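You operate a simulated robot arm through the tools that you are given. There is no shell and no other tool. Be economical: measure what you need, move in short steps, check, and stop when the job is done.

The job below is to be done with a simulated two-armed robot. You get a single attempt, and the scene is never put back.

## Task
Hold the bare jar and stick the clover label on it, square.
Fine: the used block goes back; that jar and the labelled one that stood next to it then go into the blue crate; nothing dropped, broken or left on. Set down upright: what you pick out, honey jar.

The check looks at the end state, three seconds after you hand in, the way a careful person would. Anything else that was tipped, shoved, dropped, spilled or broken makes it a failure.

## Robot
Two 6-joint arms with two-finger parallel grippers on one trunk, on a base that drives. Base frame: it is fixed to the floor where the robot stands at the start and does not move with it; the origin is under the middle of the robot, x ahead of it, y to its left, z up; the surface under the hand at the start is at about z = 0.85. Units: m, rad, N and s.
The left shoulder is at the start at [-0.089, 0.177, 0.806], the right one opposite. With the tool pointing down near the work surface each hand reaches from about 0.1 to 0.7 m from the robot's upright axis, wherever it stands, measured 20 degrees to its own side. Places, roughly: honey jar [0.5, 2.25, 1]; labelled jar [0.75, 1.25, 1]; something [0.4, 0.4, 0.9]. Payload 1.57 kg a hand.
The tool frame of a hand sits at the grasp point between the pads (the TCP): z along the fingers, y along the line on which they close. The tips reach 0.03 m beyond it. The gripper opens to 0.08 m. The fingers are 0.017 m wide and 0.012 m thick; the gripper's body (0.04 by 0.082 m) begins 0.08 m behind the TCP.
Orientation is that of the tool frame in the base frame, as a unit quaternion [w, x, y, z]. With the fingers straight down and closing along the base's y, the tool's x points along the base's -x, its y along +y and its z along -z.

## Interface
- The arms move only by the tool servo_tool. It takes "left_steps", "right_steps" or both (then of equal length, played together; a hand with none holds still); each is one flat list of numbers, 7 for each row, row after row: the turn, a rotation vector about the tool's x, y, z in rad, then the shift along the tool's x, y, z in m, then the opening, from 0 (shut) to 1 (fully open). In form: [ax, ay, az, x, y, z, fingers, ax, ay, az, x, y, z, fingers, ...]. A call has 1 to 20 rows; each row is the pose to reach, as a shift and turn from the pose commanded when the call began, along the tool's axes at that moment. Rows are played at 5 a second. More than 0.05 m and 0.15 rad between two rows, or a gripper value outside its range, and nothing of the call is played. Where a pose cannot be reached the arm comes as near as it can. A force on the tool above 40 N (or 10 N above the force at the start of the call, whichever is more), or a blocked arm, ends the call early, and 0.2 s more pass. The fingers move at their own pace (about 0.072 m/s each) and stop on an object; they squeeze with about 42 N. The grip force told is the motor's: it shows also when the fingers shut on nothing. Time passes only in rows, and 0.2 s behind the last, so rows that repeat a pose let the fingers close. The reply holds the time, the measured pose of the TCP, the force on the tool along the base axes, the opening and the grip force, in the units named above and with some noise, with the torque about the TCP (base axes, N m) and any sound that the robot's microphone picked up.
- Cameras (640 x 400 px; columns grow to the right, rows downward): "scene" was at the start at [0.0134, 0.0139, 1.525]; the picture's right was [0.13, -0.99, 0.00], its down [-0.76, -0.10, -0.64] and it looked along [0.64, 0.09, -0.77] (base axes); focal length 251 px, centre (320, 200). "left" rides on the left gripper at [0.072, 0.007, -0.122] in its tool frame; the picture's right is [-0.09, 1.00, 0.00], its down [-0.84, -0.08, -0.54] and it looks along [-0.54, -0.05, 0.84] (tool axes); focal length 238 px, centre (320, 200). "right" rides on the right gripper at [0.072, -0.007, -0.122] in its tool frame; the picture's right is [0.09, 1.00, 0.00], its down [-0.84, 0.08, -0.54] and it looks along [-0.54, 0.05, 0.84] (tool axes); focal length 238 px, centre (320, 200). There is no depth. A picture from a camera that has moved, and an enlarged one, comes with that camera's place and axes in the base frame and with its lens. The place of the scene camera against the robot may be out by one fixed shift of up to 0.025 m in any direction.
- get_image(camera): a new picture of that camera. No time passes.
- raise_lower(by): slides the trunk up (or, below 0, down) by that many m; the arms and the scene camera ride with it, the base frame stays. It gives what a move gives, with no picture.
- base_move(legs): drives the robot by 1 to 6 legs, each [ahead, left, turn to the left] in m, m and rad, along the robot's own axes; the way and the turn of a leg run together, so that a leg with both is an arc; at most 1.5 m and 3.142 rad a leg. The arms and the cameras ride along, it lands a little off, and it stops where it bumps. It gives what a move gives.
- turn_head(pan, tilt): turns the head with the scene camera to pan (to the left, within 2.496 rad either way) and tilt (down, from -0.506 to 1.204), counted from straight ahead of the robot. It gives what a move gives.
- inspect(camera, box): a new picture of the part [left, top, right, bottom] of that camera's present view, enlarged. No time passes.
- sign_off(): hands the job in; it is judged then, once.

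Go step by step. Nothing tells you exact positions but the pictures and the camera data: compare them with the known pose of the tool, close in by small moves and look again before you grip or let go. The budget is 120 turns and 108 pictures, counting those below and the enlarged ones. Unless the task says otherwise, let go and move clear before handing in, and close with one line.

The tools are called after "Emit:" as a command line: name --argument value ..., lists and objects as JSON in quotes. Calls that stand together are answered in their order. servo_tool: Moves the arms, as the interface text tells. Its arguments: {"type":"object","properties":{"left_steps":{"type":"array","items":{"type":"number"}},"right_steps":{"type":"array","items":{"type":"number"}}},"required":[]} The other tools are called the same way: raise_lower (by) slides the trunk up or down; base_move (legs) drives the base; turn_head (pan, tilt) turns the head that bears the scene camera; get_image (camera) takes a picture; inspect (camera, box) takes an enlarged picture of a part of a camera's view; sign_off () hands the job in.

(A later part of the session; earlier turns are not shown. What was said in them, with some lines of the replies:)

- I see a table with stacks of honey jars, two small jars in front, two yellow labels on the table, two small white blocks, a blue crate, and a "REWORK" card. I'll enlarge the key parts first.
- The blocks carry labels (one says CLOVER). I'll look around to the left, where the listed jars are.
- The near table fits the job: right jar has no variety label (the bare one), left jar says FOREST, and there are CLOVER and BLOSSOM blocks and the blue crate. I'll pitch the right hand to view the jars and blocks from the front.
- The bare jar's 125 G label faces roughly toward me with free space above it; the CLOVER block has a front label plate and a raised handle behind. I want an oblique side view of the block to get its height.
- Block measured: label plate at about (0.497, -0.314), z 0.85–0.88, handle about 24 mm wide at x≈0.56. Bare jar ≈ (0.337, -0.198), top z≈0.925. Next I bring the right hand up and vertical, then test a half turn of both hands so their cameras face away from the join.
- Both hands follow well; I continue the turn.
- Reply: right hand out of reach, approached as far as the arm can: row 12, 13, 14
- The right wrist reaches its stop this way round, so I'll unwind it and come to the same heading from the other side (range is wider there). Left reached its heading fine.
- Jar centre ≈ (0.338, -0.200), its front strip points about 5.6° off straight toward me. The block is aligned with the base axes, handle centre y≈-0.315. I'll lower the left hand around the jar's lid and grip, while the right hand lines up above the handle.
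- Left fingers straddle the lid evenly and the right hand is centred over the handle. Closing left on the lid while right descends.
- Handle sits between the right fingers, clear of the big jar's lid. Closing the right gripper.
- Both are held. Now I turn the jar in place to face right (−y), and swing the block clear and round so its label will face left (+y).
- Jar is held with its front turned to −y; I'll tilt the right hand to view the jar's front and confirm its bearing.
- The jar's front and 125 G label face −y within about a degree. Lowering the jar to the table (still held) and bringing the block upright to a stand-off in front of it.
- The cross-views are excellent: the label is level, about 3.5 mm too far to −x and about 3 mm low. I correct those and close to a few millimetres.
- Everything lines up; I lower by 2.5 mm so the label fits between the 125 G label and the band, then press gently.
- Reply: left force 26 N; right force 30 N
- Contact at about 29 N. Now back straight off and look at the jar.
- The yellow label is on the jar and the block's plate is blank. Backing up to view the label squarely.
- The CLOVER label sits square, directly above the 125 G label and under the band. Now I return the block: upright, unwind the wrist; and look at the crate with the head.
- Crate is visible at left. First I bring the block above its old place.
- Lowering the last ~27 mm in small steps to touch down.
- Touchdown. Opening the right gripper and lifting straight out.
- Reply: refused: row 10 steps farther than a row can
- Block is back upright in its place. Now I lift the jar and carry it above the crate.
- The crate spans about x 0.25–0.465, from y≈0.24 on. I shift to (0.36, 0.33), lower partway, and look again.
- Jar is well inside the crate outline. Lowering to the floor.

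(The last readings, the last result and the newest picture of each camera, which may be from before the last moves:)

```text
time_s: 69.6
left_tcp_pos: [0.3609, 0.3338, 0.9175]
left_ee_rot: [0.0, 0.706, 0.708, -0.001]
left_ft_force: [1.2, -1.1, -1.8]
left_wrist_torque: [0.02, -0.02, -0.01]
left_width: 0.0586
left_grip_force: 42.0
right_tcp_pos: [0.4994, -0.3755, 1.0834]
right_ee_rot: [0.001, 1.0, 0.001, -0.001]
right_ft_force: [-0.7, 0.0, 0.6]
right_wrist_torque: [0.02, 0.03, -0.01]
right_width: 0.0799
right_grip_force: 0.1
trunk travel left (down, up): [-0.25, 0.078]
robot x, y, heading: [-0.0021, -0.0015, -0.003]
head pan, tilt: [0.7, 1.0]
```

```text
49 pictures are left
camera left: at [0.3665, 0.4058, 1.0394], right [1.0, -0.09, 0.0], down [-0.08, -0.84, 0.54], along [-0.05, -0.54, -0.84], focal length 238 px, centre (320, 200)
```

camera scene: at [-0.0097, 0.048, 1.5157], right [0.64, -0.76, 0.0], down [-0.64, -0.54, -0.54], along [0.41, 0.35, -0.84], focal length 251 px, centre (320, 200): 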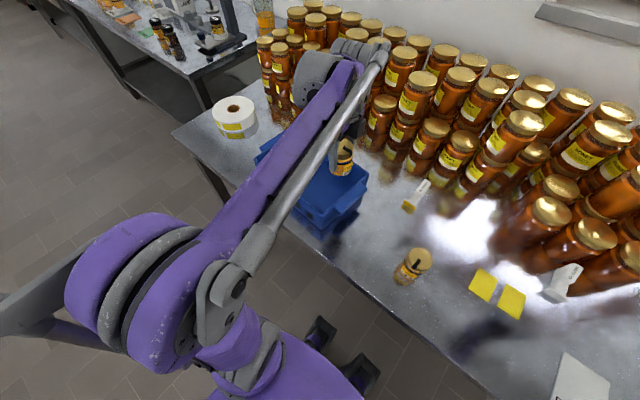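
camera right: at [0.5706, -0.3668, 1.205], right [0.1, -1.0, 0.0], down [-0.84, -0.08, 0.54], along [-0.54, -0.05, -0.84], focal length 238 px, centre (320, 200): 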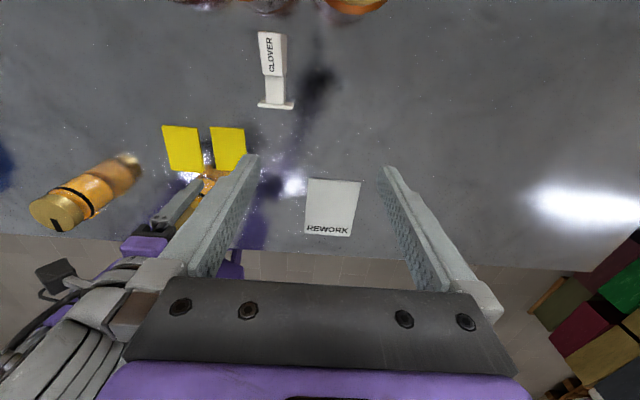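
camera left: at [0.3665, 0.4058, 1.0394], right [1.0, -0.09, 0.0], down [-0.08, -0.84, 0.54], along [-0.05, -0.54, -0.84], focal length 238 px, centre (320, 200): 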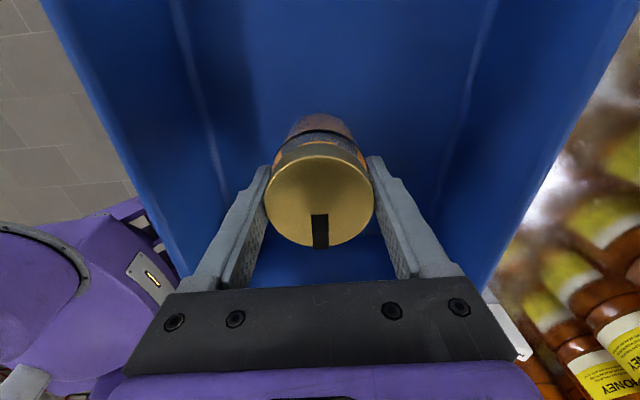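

Emit:
servo_tool --left_steps '[0, 0, 0, 0, 0, 0.0015, 0, 0, 0, 0, 0, 0, 0.003, 0, 0, 0, 0, 0, 0, 0.0045, 0, 0, 0, 0, 0, 0, 0.0045, 0]'

```text
time_s: 70.6
left_tcp_pos: [0.3603, 0.3334, 0.9139]
left_ee_rot: [-0.001, 0.706, 0.708, 0.001]
left_ft_force: [-0.6, 7.7, 20.7]
left_wrist_torque: [0.4, 0.24, 0.04]
left_width: 0.0589
left_grip_force: 42.0
right_tcp_pos: [0.4979, -0.3749, 1.0834]
right_ee_rot: [0.003, 1.0, 0.002, -0.001]
right_ft_force: [1.1, -0.1, 0.3]
right_wrist_torque: [0.03, 0.01, -0.02]
right_width: 0.0799
right_grip_force: 0.0
trunk travel left (down, up): [-0.25, 0.078]
robot x, y, heading: [-0.0022, 0.0018, 0.003]
head pan, tilt: [0.7, 1.0]
```

Touched down on the crate floor. Release, rise, then travel to the FOREST jar while turning to the standard heading (fingers at its sides).

Emit:
servo_tool --left_steps '[0, 0, 0, 0, 0, -0.002, 0, 0, 0, 0, 0, 0, -0.002, 0.5, 0, 0, 0, 0, 0, -0.002, 1, 0, 0, 0, 0, 0, -0.002, 1, 0, 0, 0, 0, 0, -0.002, 1, 0, 0, 0, 0, 0, -0.04, 1, 0, 0, 0, 0, 0, -0.08, 1, 0, 0, 0, 0, 0, -0.12, 1, 0, 0, 0, 0, 0, -0.16, 1]'

Emit:
get_image --camera "left"

Emit:
servo_tool --left_steps '[0, 0, -0.141, -0.028, -0.0027, 0, 1, 0, 0, -0.282, -0.057, -0.0055, 0, 1, 0, 0, -0.423, -0.085, -0.008, 0, 1, 0, 0, -0.564, -0.113, -0.011, 0, 1, 0, 0, -0.705, -0.142, -0.014, 0, 1, 0, 0, -0.846, -0.17, -0.0165, 0, 1, 0, 0, -0.987, -0.198, -0.019, 0, 1, 0, 0, -1.128, -0.227, -0.022, 0, 1, 0, 0, -1.269, -0.255, -0.025, 0, 1, 0, 0, -1.41, -0.283, -0.0275, 0, 1, 0, 0, -1.551, -0.312, -0.03, 0, 1, 0, 0, -1.691, -0.34, -0.033, 0, 1, 0, 0, -1.691, -0.34, -0.033, 0, 1]'

Emit:
get_image --camera "left"

```text
time_s: 72.6
left_tcp_pos: [0.3612, 0.3316, 1.0753]
left_ee_rot: [0.0, 0.707, 0.707, 0.0]
left_ft_force: [0.5, 0.1, 0.4]
left_wrist_torque: [-0.03, -0.04, 0.03]
left_width: 0.0798
left_grip_force: 0.0
right_tcp_pos: [0.4981, -0.3755, 1.0841]
right_ee_rot: [0.002, 1.0, 0.001, -0.002]
right_ft_force: [-0.1, -0.6, 0.5]
right_wrist_torque: [-0.02, -0.01, 0.0]
right_width: 0.0801
right_grip_force: 0.1
trunk travel left (down, up): [-0.25, 0.078]
robot x, y, heading: [-0.0027, -0.0022, 0.003]
head pan, tilt: [0.7, 1.0]
```

```text
48 pictures are left
camera left: at [0.367, 0.405, 1.1969], right [1.0, -0.09, 0.0], down [-0.08, -0.84, 0.54], along [-0.05, -0.54, -0.84], focal length 238 px, centre (320, 200)
```

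left: 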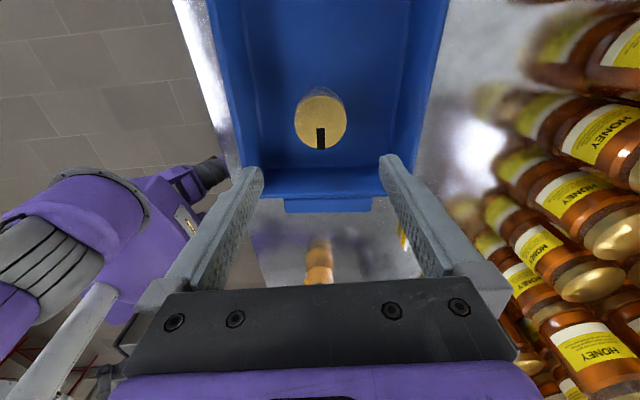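

```text
time_s: 75.4
left_tcp_pos: [0.3284, -0.0084, 1.0736]
left_ee_rot: [0.0, -0.061, 0.998, 0.0]
left_ft_force: [0.2, 0.3, 0.0]
left_wrist_torque: [0.0, -0.02, 0.04]
left_width: 0.0798
left_grip_force: 0.1
right_tcp_pos: [0.4976, -0.3737, 1.084]
right_ee_rot: [0.002, 1.0, 0.001, -0.001]
right_ft_force: [0.2, 0.7, -0.4]
right_wrist_torque: [-0.01, -0.02, -0.01]
right_width: 0.0798
right_grip_force: 0.0
trunk travel left (down, up): [-0.25, 0.078]
robot x, y, heading: [-0.0019, 0.0006, -0.0]
head pan, tilt: [0.7, 1.0]
```

```text
47 pictures are left
camera left: at [0.2561, -0.0099, 1.1946], right [-0.03, 1.0, 0.0], down [0.84, 0.03, 0.54], along [0.54, 0.02, -0.84], focal length 238 px, centre (320, 200)
```

left: 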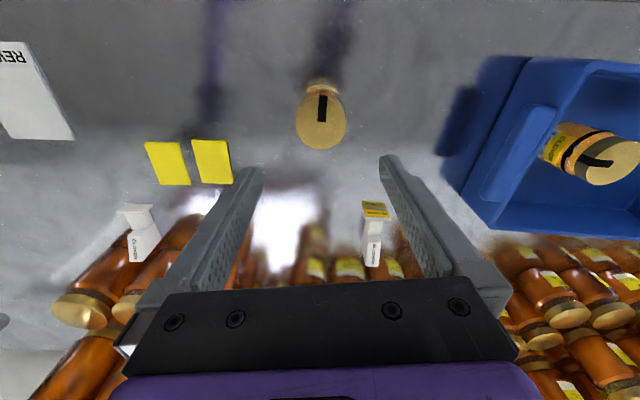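

Clover jar stands upright in the crate. FOREST jar is at ≈(0.328, -0.005), under the left hand; descending and gripping its lid.

Emit:
servo_tool --left_steps '[0, 0, 0, 0, 0.003, 0.04, 1, 0, 0, 0, 0, 0.003, 0.08, 1, 0, 0, 0, 0, 0.003, 0.12, 1, 0, 0, 0, 0, 0.003, 0.12, 1]'

Emit:
get_image --camera "left"

```text
time_s: 76.4
left_tcp_pos: [0.3275, -0.0062, 0.9525]
left_ee_rot: [0.0, -0.059, 0.998, 0.0]
left_ft_force: [-0.1, 0.0, 0.3]
left_wrist_torque: [0.02, 0.03, -0.02]
left_width: 0.0801
left_grip_force: 0.0
right_tcp_pos: [0.4978, -0.3749, 1.0835]
right_ee_rot: [0.002, 1.0, 0.001, -0.001]
right_ft_force: [1.1, -0.7, 0.6]
right_wrist_torque: [-0.02, -0.01, 0.0]
right_width: 0.0801
right_grip_force: 0.0
trunk travel left (down, up): [-0.25, 0.078]
robot x, y, heading: [0.0002, 0.0002, 0.0]
head pan, tilt: [0.7, 1.0]
```

```text
46 pictures are left
camera left: at [0.2562, -0.0065, 1.0745], right [-0.03, 1.0, 0.0], down [0.84, 0.02, 0.54], along [0.54, 0.02, -0.84], focal length 238 px, centre (320, 200)
```

left: 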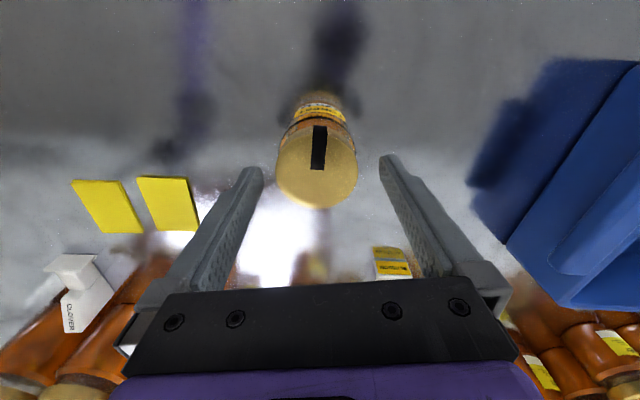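

Emit:
servo_tool --left_steps '[0, 0, 0, 0, 0, 0.022, 1, 0, 0, 0, 0, 0, 0.0435, 1, 0, 0, 0, 0, 0, 0.0435, 1, 0, 0, 0, 0, 0, 0.0435, 0, 0, 0, 0, 0, 0, 0.0435, 0, 0, 0, 0, 0, 0, 0.0435, 0, 0, 0, 0, 0, 0, 0.0435, 0]'

Emit:
servo_tool --left_steps '[0, 0, 0, 0, 0, -0.03, 0, 0, 0, 0, 0, 0, -0.065, 0, 0, 0, 0, 0, 0, -0.1, 0, 0, 0, 0, 0, 0, -0.14, 0, 0, 0, 0, 0, 0, -0.16, 0]'

Emit:
get_image --camera "left"

```text
time_s: 78.0
left_tcp_pos: [0.3281, -0.0047, 0.9102]
left_ee_rot: [0.0, -0.06, 0.998, 0.0]
left_ft_force: [0.5, -0.7, 0.2]
left_wrist_torque: [0.0, 0.0, 0.01]
left_width: 0.0586
left_grip_force: 42.0
right_tcp_pos: [0.4992, -0.3755, 1.0829]
right_ee_rot: [0.002, 1.0, 0.001, -0.002]
right_ft_force: [-1.2, 0.0, 0.3]
right_wrist_torque: [0.03, -0.01, 0.03]
right_width: 0.0801
right_grip_force: 0.0
trunk travel left (down, up): [-0.25, 0.078]
robot x, y, heading: [-0.0024, -0.0019, -0.003]
head pan, tilt: [0.7, 1.0]
```

```text
time_s: 79.2
left_tcp_pos: [0.3282, -0.0033, 1.0692]
left_ee_rot: [-0.001, -0.06, 0.998, 0.0]
left_ft_force: [0.3, -0.1, -3.4]
left_wrist_torque: [0.02, 0.02, 0.01]
left_width: 0.0582
left_grip_force: 41.6
right_tcp_pos: [0.4995, -0.375, 1.0828]
right_ee_rot: [0.002, 1.0, 0.001, -0.002]
right_ft_force: [0.3, 0.1, -1.0]
right_wrist_torque: [-0.03, 0.01, -0.02]
right_width: 0.0798
right_grip_force: 0.1
trunk travel left (down, up): [-0.25, 0.078]
robot x, y, heading: [0.0004, 0.0027, -0.001]
head pan, tilt: [0.7, 1.0]
```

```text
45 pictures are left
camera left: at [0.2559, -0.0043, 1.192], right [-0.03, 1.0, 0.0], down [0.84, 0.02, 0.54], along [0.54, 0.02, -0.84], focal length 238 px, centre (320, 200)
```

left: 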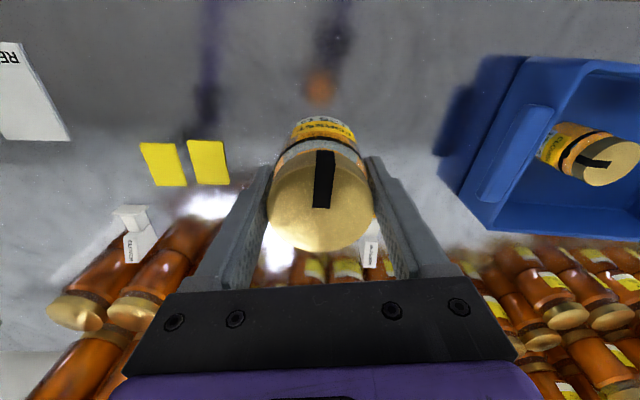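

FOREST jar is up and level. Carrying it over the far part of the crate.

Emit:
servo_tool --left_steps '[0, 0, 0.011, -0.0079, 0.0406, 0, 0, 0, 0, 0.022, -0.0158, 0.0812, 0, 0, 0, 0, 0.033, -0.0237, 0.1218, 0, 0, 0, 0, 0.044, -0.0316, 0.1624, 0, 0, 0, 0, 0.055, -0.0395, 0.203, 0, 0, 0, 0, 0.066, -0.0475, 0.2437, 0, 0, 0, 0, 0.077, -0.0554, 0.2843, 0, 0, 0, 0, 0.088, -0.0633, 0.3249, 0, 0, 0, 0, 0.099, -0.0712, 0.3655, 0, 0, 0, 0, 0.11, -0.0791, 0.4061, 0, 0, 0, 0, 0.12, -0.087, 0.4467, 0, 0, 0, 0, 0.12, -0.087, 0.4467, 0, 0]'

Emit:
get_image --camera "left"

Emit:
get_image --camera "scene"

```text
time_s: 81.8
left_tcp_pos: [0.3592, 0.4484, 1.07]
left_ee_rot: [-0.001, 0.0, 1.0, 0.0]
left_ft_force: [-0.9, -0.1, -2.1]
left_wrist_torque: [0.02, -0.02, -0.01]
left_width: 0.0583
left_grip_force: 41.8
right_tcp_pos: [0.4979, -0.3753, 1.0834]
right_ee_rot: [0.001, 1.0, 0.0, -0.001]
right_ft_force: [0.2, -0.4, 0.5]
right_wrist_torque: [0.03, -0.03, 0.03]
right_width: 0.08
right_grip_force: 0.1
trunk travel left (down, up): [-0.25, 0.078]
robot x, y, heading: [0.0011, 0.0027, -0.002]
head pan, tilt: [0.7, 1.0]
```

```text
44 pictures are left
camera left: at [0.2866, 0.4561, 1.1922], right [0.09, 1.0, 0.0], down [0.84, -0.08, 0.54], along [0.54, -0.05, -0.84], focal length 238 px, centre (320, 200)
```

left: 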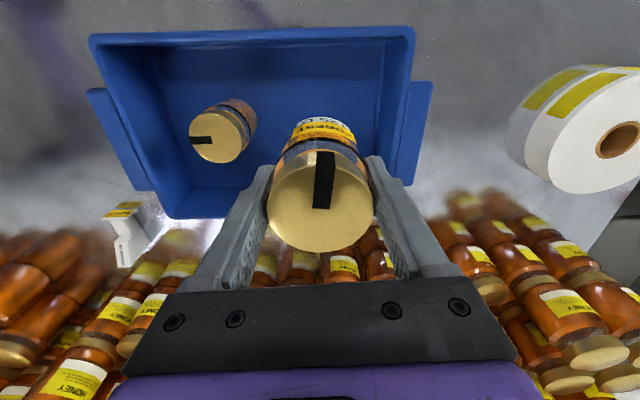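

```text
43 pictures are left
camera scene: at [-0.0098, 0.0478, 1.5157], right [0.64, -0.76, 0.0], down [-0.64, -0.54, -0.54], along [0.41, 0.35, -0.84], focal length 251 px, centre (320, 200)
```

scene: 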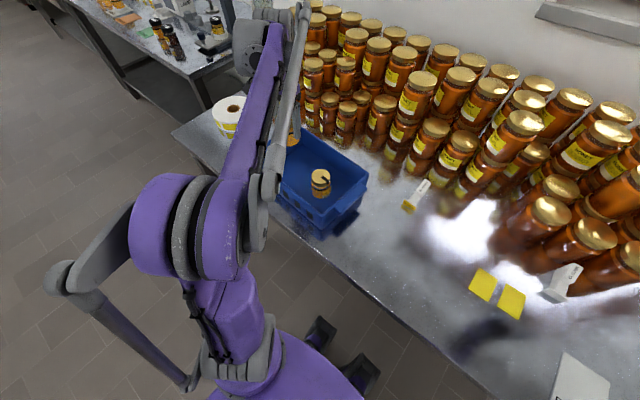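

Clear of the other jar and walls; lowering into the crate.

Emit:
servo_tool --left_steps '[0, 0, 0, 0, 0, 0.04, 0, 0, 0, 0, 0, 0, 0.08, 0, 0, 0, 0, 0, 0, 0.12, 0, 0, 0, 0, 0, 0, 0.145, 0, 0, 0, 0, 0, 0, 0.151, 0, 0, 0, 0, 0, 0, 0.151, 0]'

Emit:
get_image --camera "left"

```text
time_s: 83.2
left_tcp_pos: [0.3599, 0.4494, 0.9183]
left_ee_rot: [0.0, -0.001, 1.0, 0.0]
left_ft_force: [-1.1, -0.5, -2.3]
left_wrist_torque: [0.0, -0.01, 0.0]
left_width: 0.0582
left_grip_force: 42.2
right_tcp_pos: [0.4971, -0.375, 1.0828]
right_ee_rot: [0.002, 1.0, 0.0, -0.002]
right_ft_force: [0.4, -0.5, -0.7]
right_wrist_torque: [-0.01, -0.01, 0.0]
right_width: 0.0798
right_grip_force: 0.1
trunk travel left (down, up): [-0.25, 0.078]
robot x, y, heading: [0.0001, 0.0011, -0.003]
head pan, tilt: [0.7, 1.0]
```

```text
42 pictures are left
camera left: at [0.2876, 0.4566, 1.0407], right [0.09, 1.0, 0.0], down [0.84, -0.08, 0.54], along [0.54, -0.05, -0.84], focal length 238 px, centre (320, 200)
```

left: 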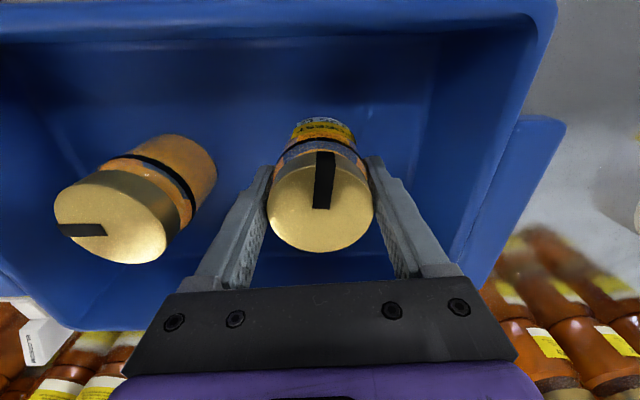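

Emit:
servo_tool --left_steps '[0, 0, 0, 0, 0, 0.0015, 0, 0, 0, 0, 0, 0, 0.003, 0, 0, 0, 0, 0, 0, 0.004, 0, 0, 0, 0, 0, 0, 0.004, 0]'

```text
time_s: 84.2
left_tcp_pos: [0.359, 0.45, 0.915]
left_ee_rot: [0.001, -0.001, 1.0, 0.001]
left_ft_force: [5.1, 8.1, 27.7]
left_wrist_torque: [0.19, -0.15, 0.15]
left_width: 0.0587
left_grip_force: 42.5
right_tcp_pos: [0.497, -0.3751, 1.0824]
right_ee_rot: [0.002, 1.0, 0.002, -0.001]
right_ft_force: [-0.6, -0.2, 0.8]
right_wrist_torque: [-0.03, -0.01, 0.0]
right_width: 0.0798
right_grip_force: 0.0
trunk travel left (down, up): [-0.25, 0.078]
robot x, y, heading: [-0.0042, 0.0018, 0.002]
head pan, tilt: [0.7, 1.0]
```

Touchdown; release and rise clear.

Emit:
servo_tool --left_steps '[0, 0, 0, 0, 0, -0.002, 0, 0, 0, 0, 0, 0, -0.0025, 0.5, 0, 0, 0, 0, 0, -0.0025, 1, 0, 0, 0, 0, 0, -0.0025, 1, 0, 0, 0, 0, 0, -0.0025, 1, 0, 0, 0, 0, 0, -0.04, 1, 0, 0, 0, 0, 0, -0.08, 1, 0, 0, 0, 0, 0, -0.12, 1, 0, 0, 0, 0, 0, -0.16, 1, 0, 0, 0, 0, 0, -0.2, 1]'

Emit:
get_image --camera "left"

Emit:
get_image --camera "right"

Emit:
turn_head --pan 0.2 --tilt 0.9

Emit:
get_image --camera "scene"

```text
time_s: 86.4
left_tcp_pos: [0.3571, 0.4503, 1.1141]
left_ee_rot: [-0.001, -0.001, 1.0, 0.0]
left_ft_force: [1.2, 0.5, 0.9]
left_wrist_torque: [-0.01, 0.0, 0.03]
left_width: 0.0801
left_grip_force: 0.2
right_tcp_pos: [0.4973, -0.3744, 1.0835]
right_ee_rot: [0.001, 1.0, 0.001, -0.002]
right_ft_force: [0.3, 0.6, 0.0]
right_wrist_torque: [-0.02, 0.02, 0.01]
right_width: 0.0798
right_grip_force: 0.0
trunk travel left (down, up): [-0.25, 0.078]
robot x, y, heading: [-0.0004, 0.0014, -0.004]
head pan, tilt: [0.7, 1.0]
```

```text
41 pictures are left
camera left: at [0.2859, 0.4572, 1.236], right [0.09, 1.0, 0.0], down [0.84, -0.08, 0.54], along [0.54, -0.05, -0.84], focal length 238 px, centre (320, 200)
```

left: 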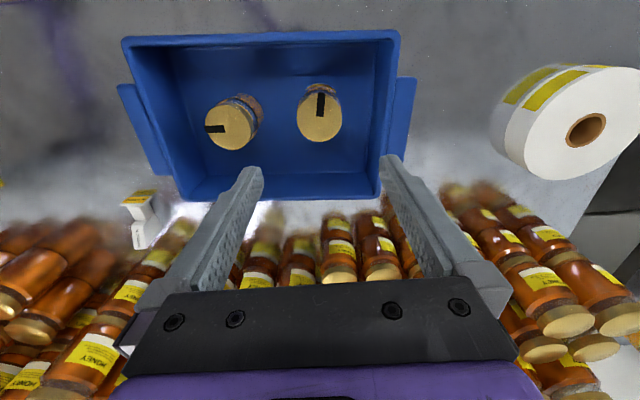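

```text
40 pictures are left
camera right: at [0.5712, -0.3665, 1.2047], right [0.09, -1.0, 0.0], down [-0.84, -0.08, 0.54], along [-0.54, -0.05, -0.84], focal length 238 px, centre (320, 200)
```

right: 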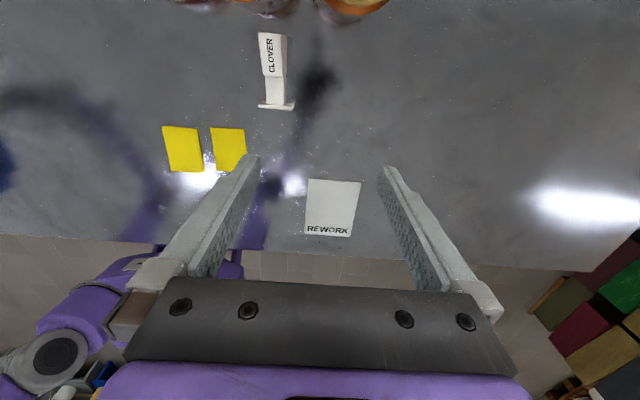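

```text
time_s: 87.3
left_tcp_pos: [0.3573, 0.45, 1.1146]
left_ee_rot: [-0.001, 0.0, 1.0, 0.0]
left_ft_force: [0.1, 0.7, 0.3]
left_wrist_torque: [0.0, 0.01, 0.0]
left_width: 0.08
left_grip_force: 0.0
right_tcp_pos: [0.4983, -0.3757, 1.0836]
right_ee_rot: [0.002, 1.0, 0.001, -0.002]
right_ft_force: [-0.2, -0.4, 0.2]
right_wrist_torque: [-0.03, 0.04, 0.01]
right_width: 0.0798
right_grip_force: 0.1
trunk travel left (down, up): [-0.25, 0.078]
robot x, y, heading: [0.0, -0.0026, -0.001]
head pan, tilt: [0.201, 0.901]
```

```text
39 pictures are left
camera scene: at [0.0111, 0.0187, 1.5229], right [0.2, -0.98, 0.0], down [-0.77, -0.16, -0.62], along [0.61, 0.12, -0.78], focal length 251 px, centre (320, 200)
```

scene: 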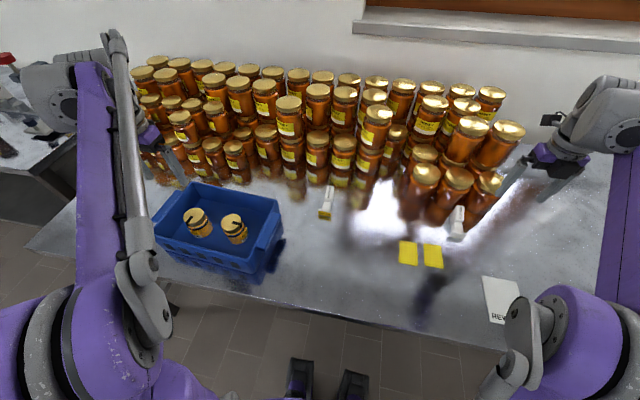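

Both jars stand upright in the crate, the used block is back upright in its place, nothing else has moved, and both hands are empty and clear. Handing in.

Emit:
sign_off

```text
The job is handed in.
```

The clover label is square on the bare jar, the used block is back in its place, and that jar and the FOREST one stand upright in the blue crate.
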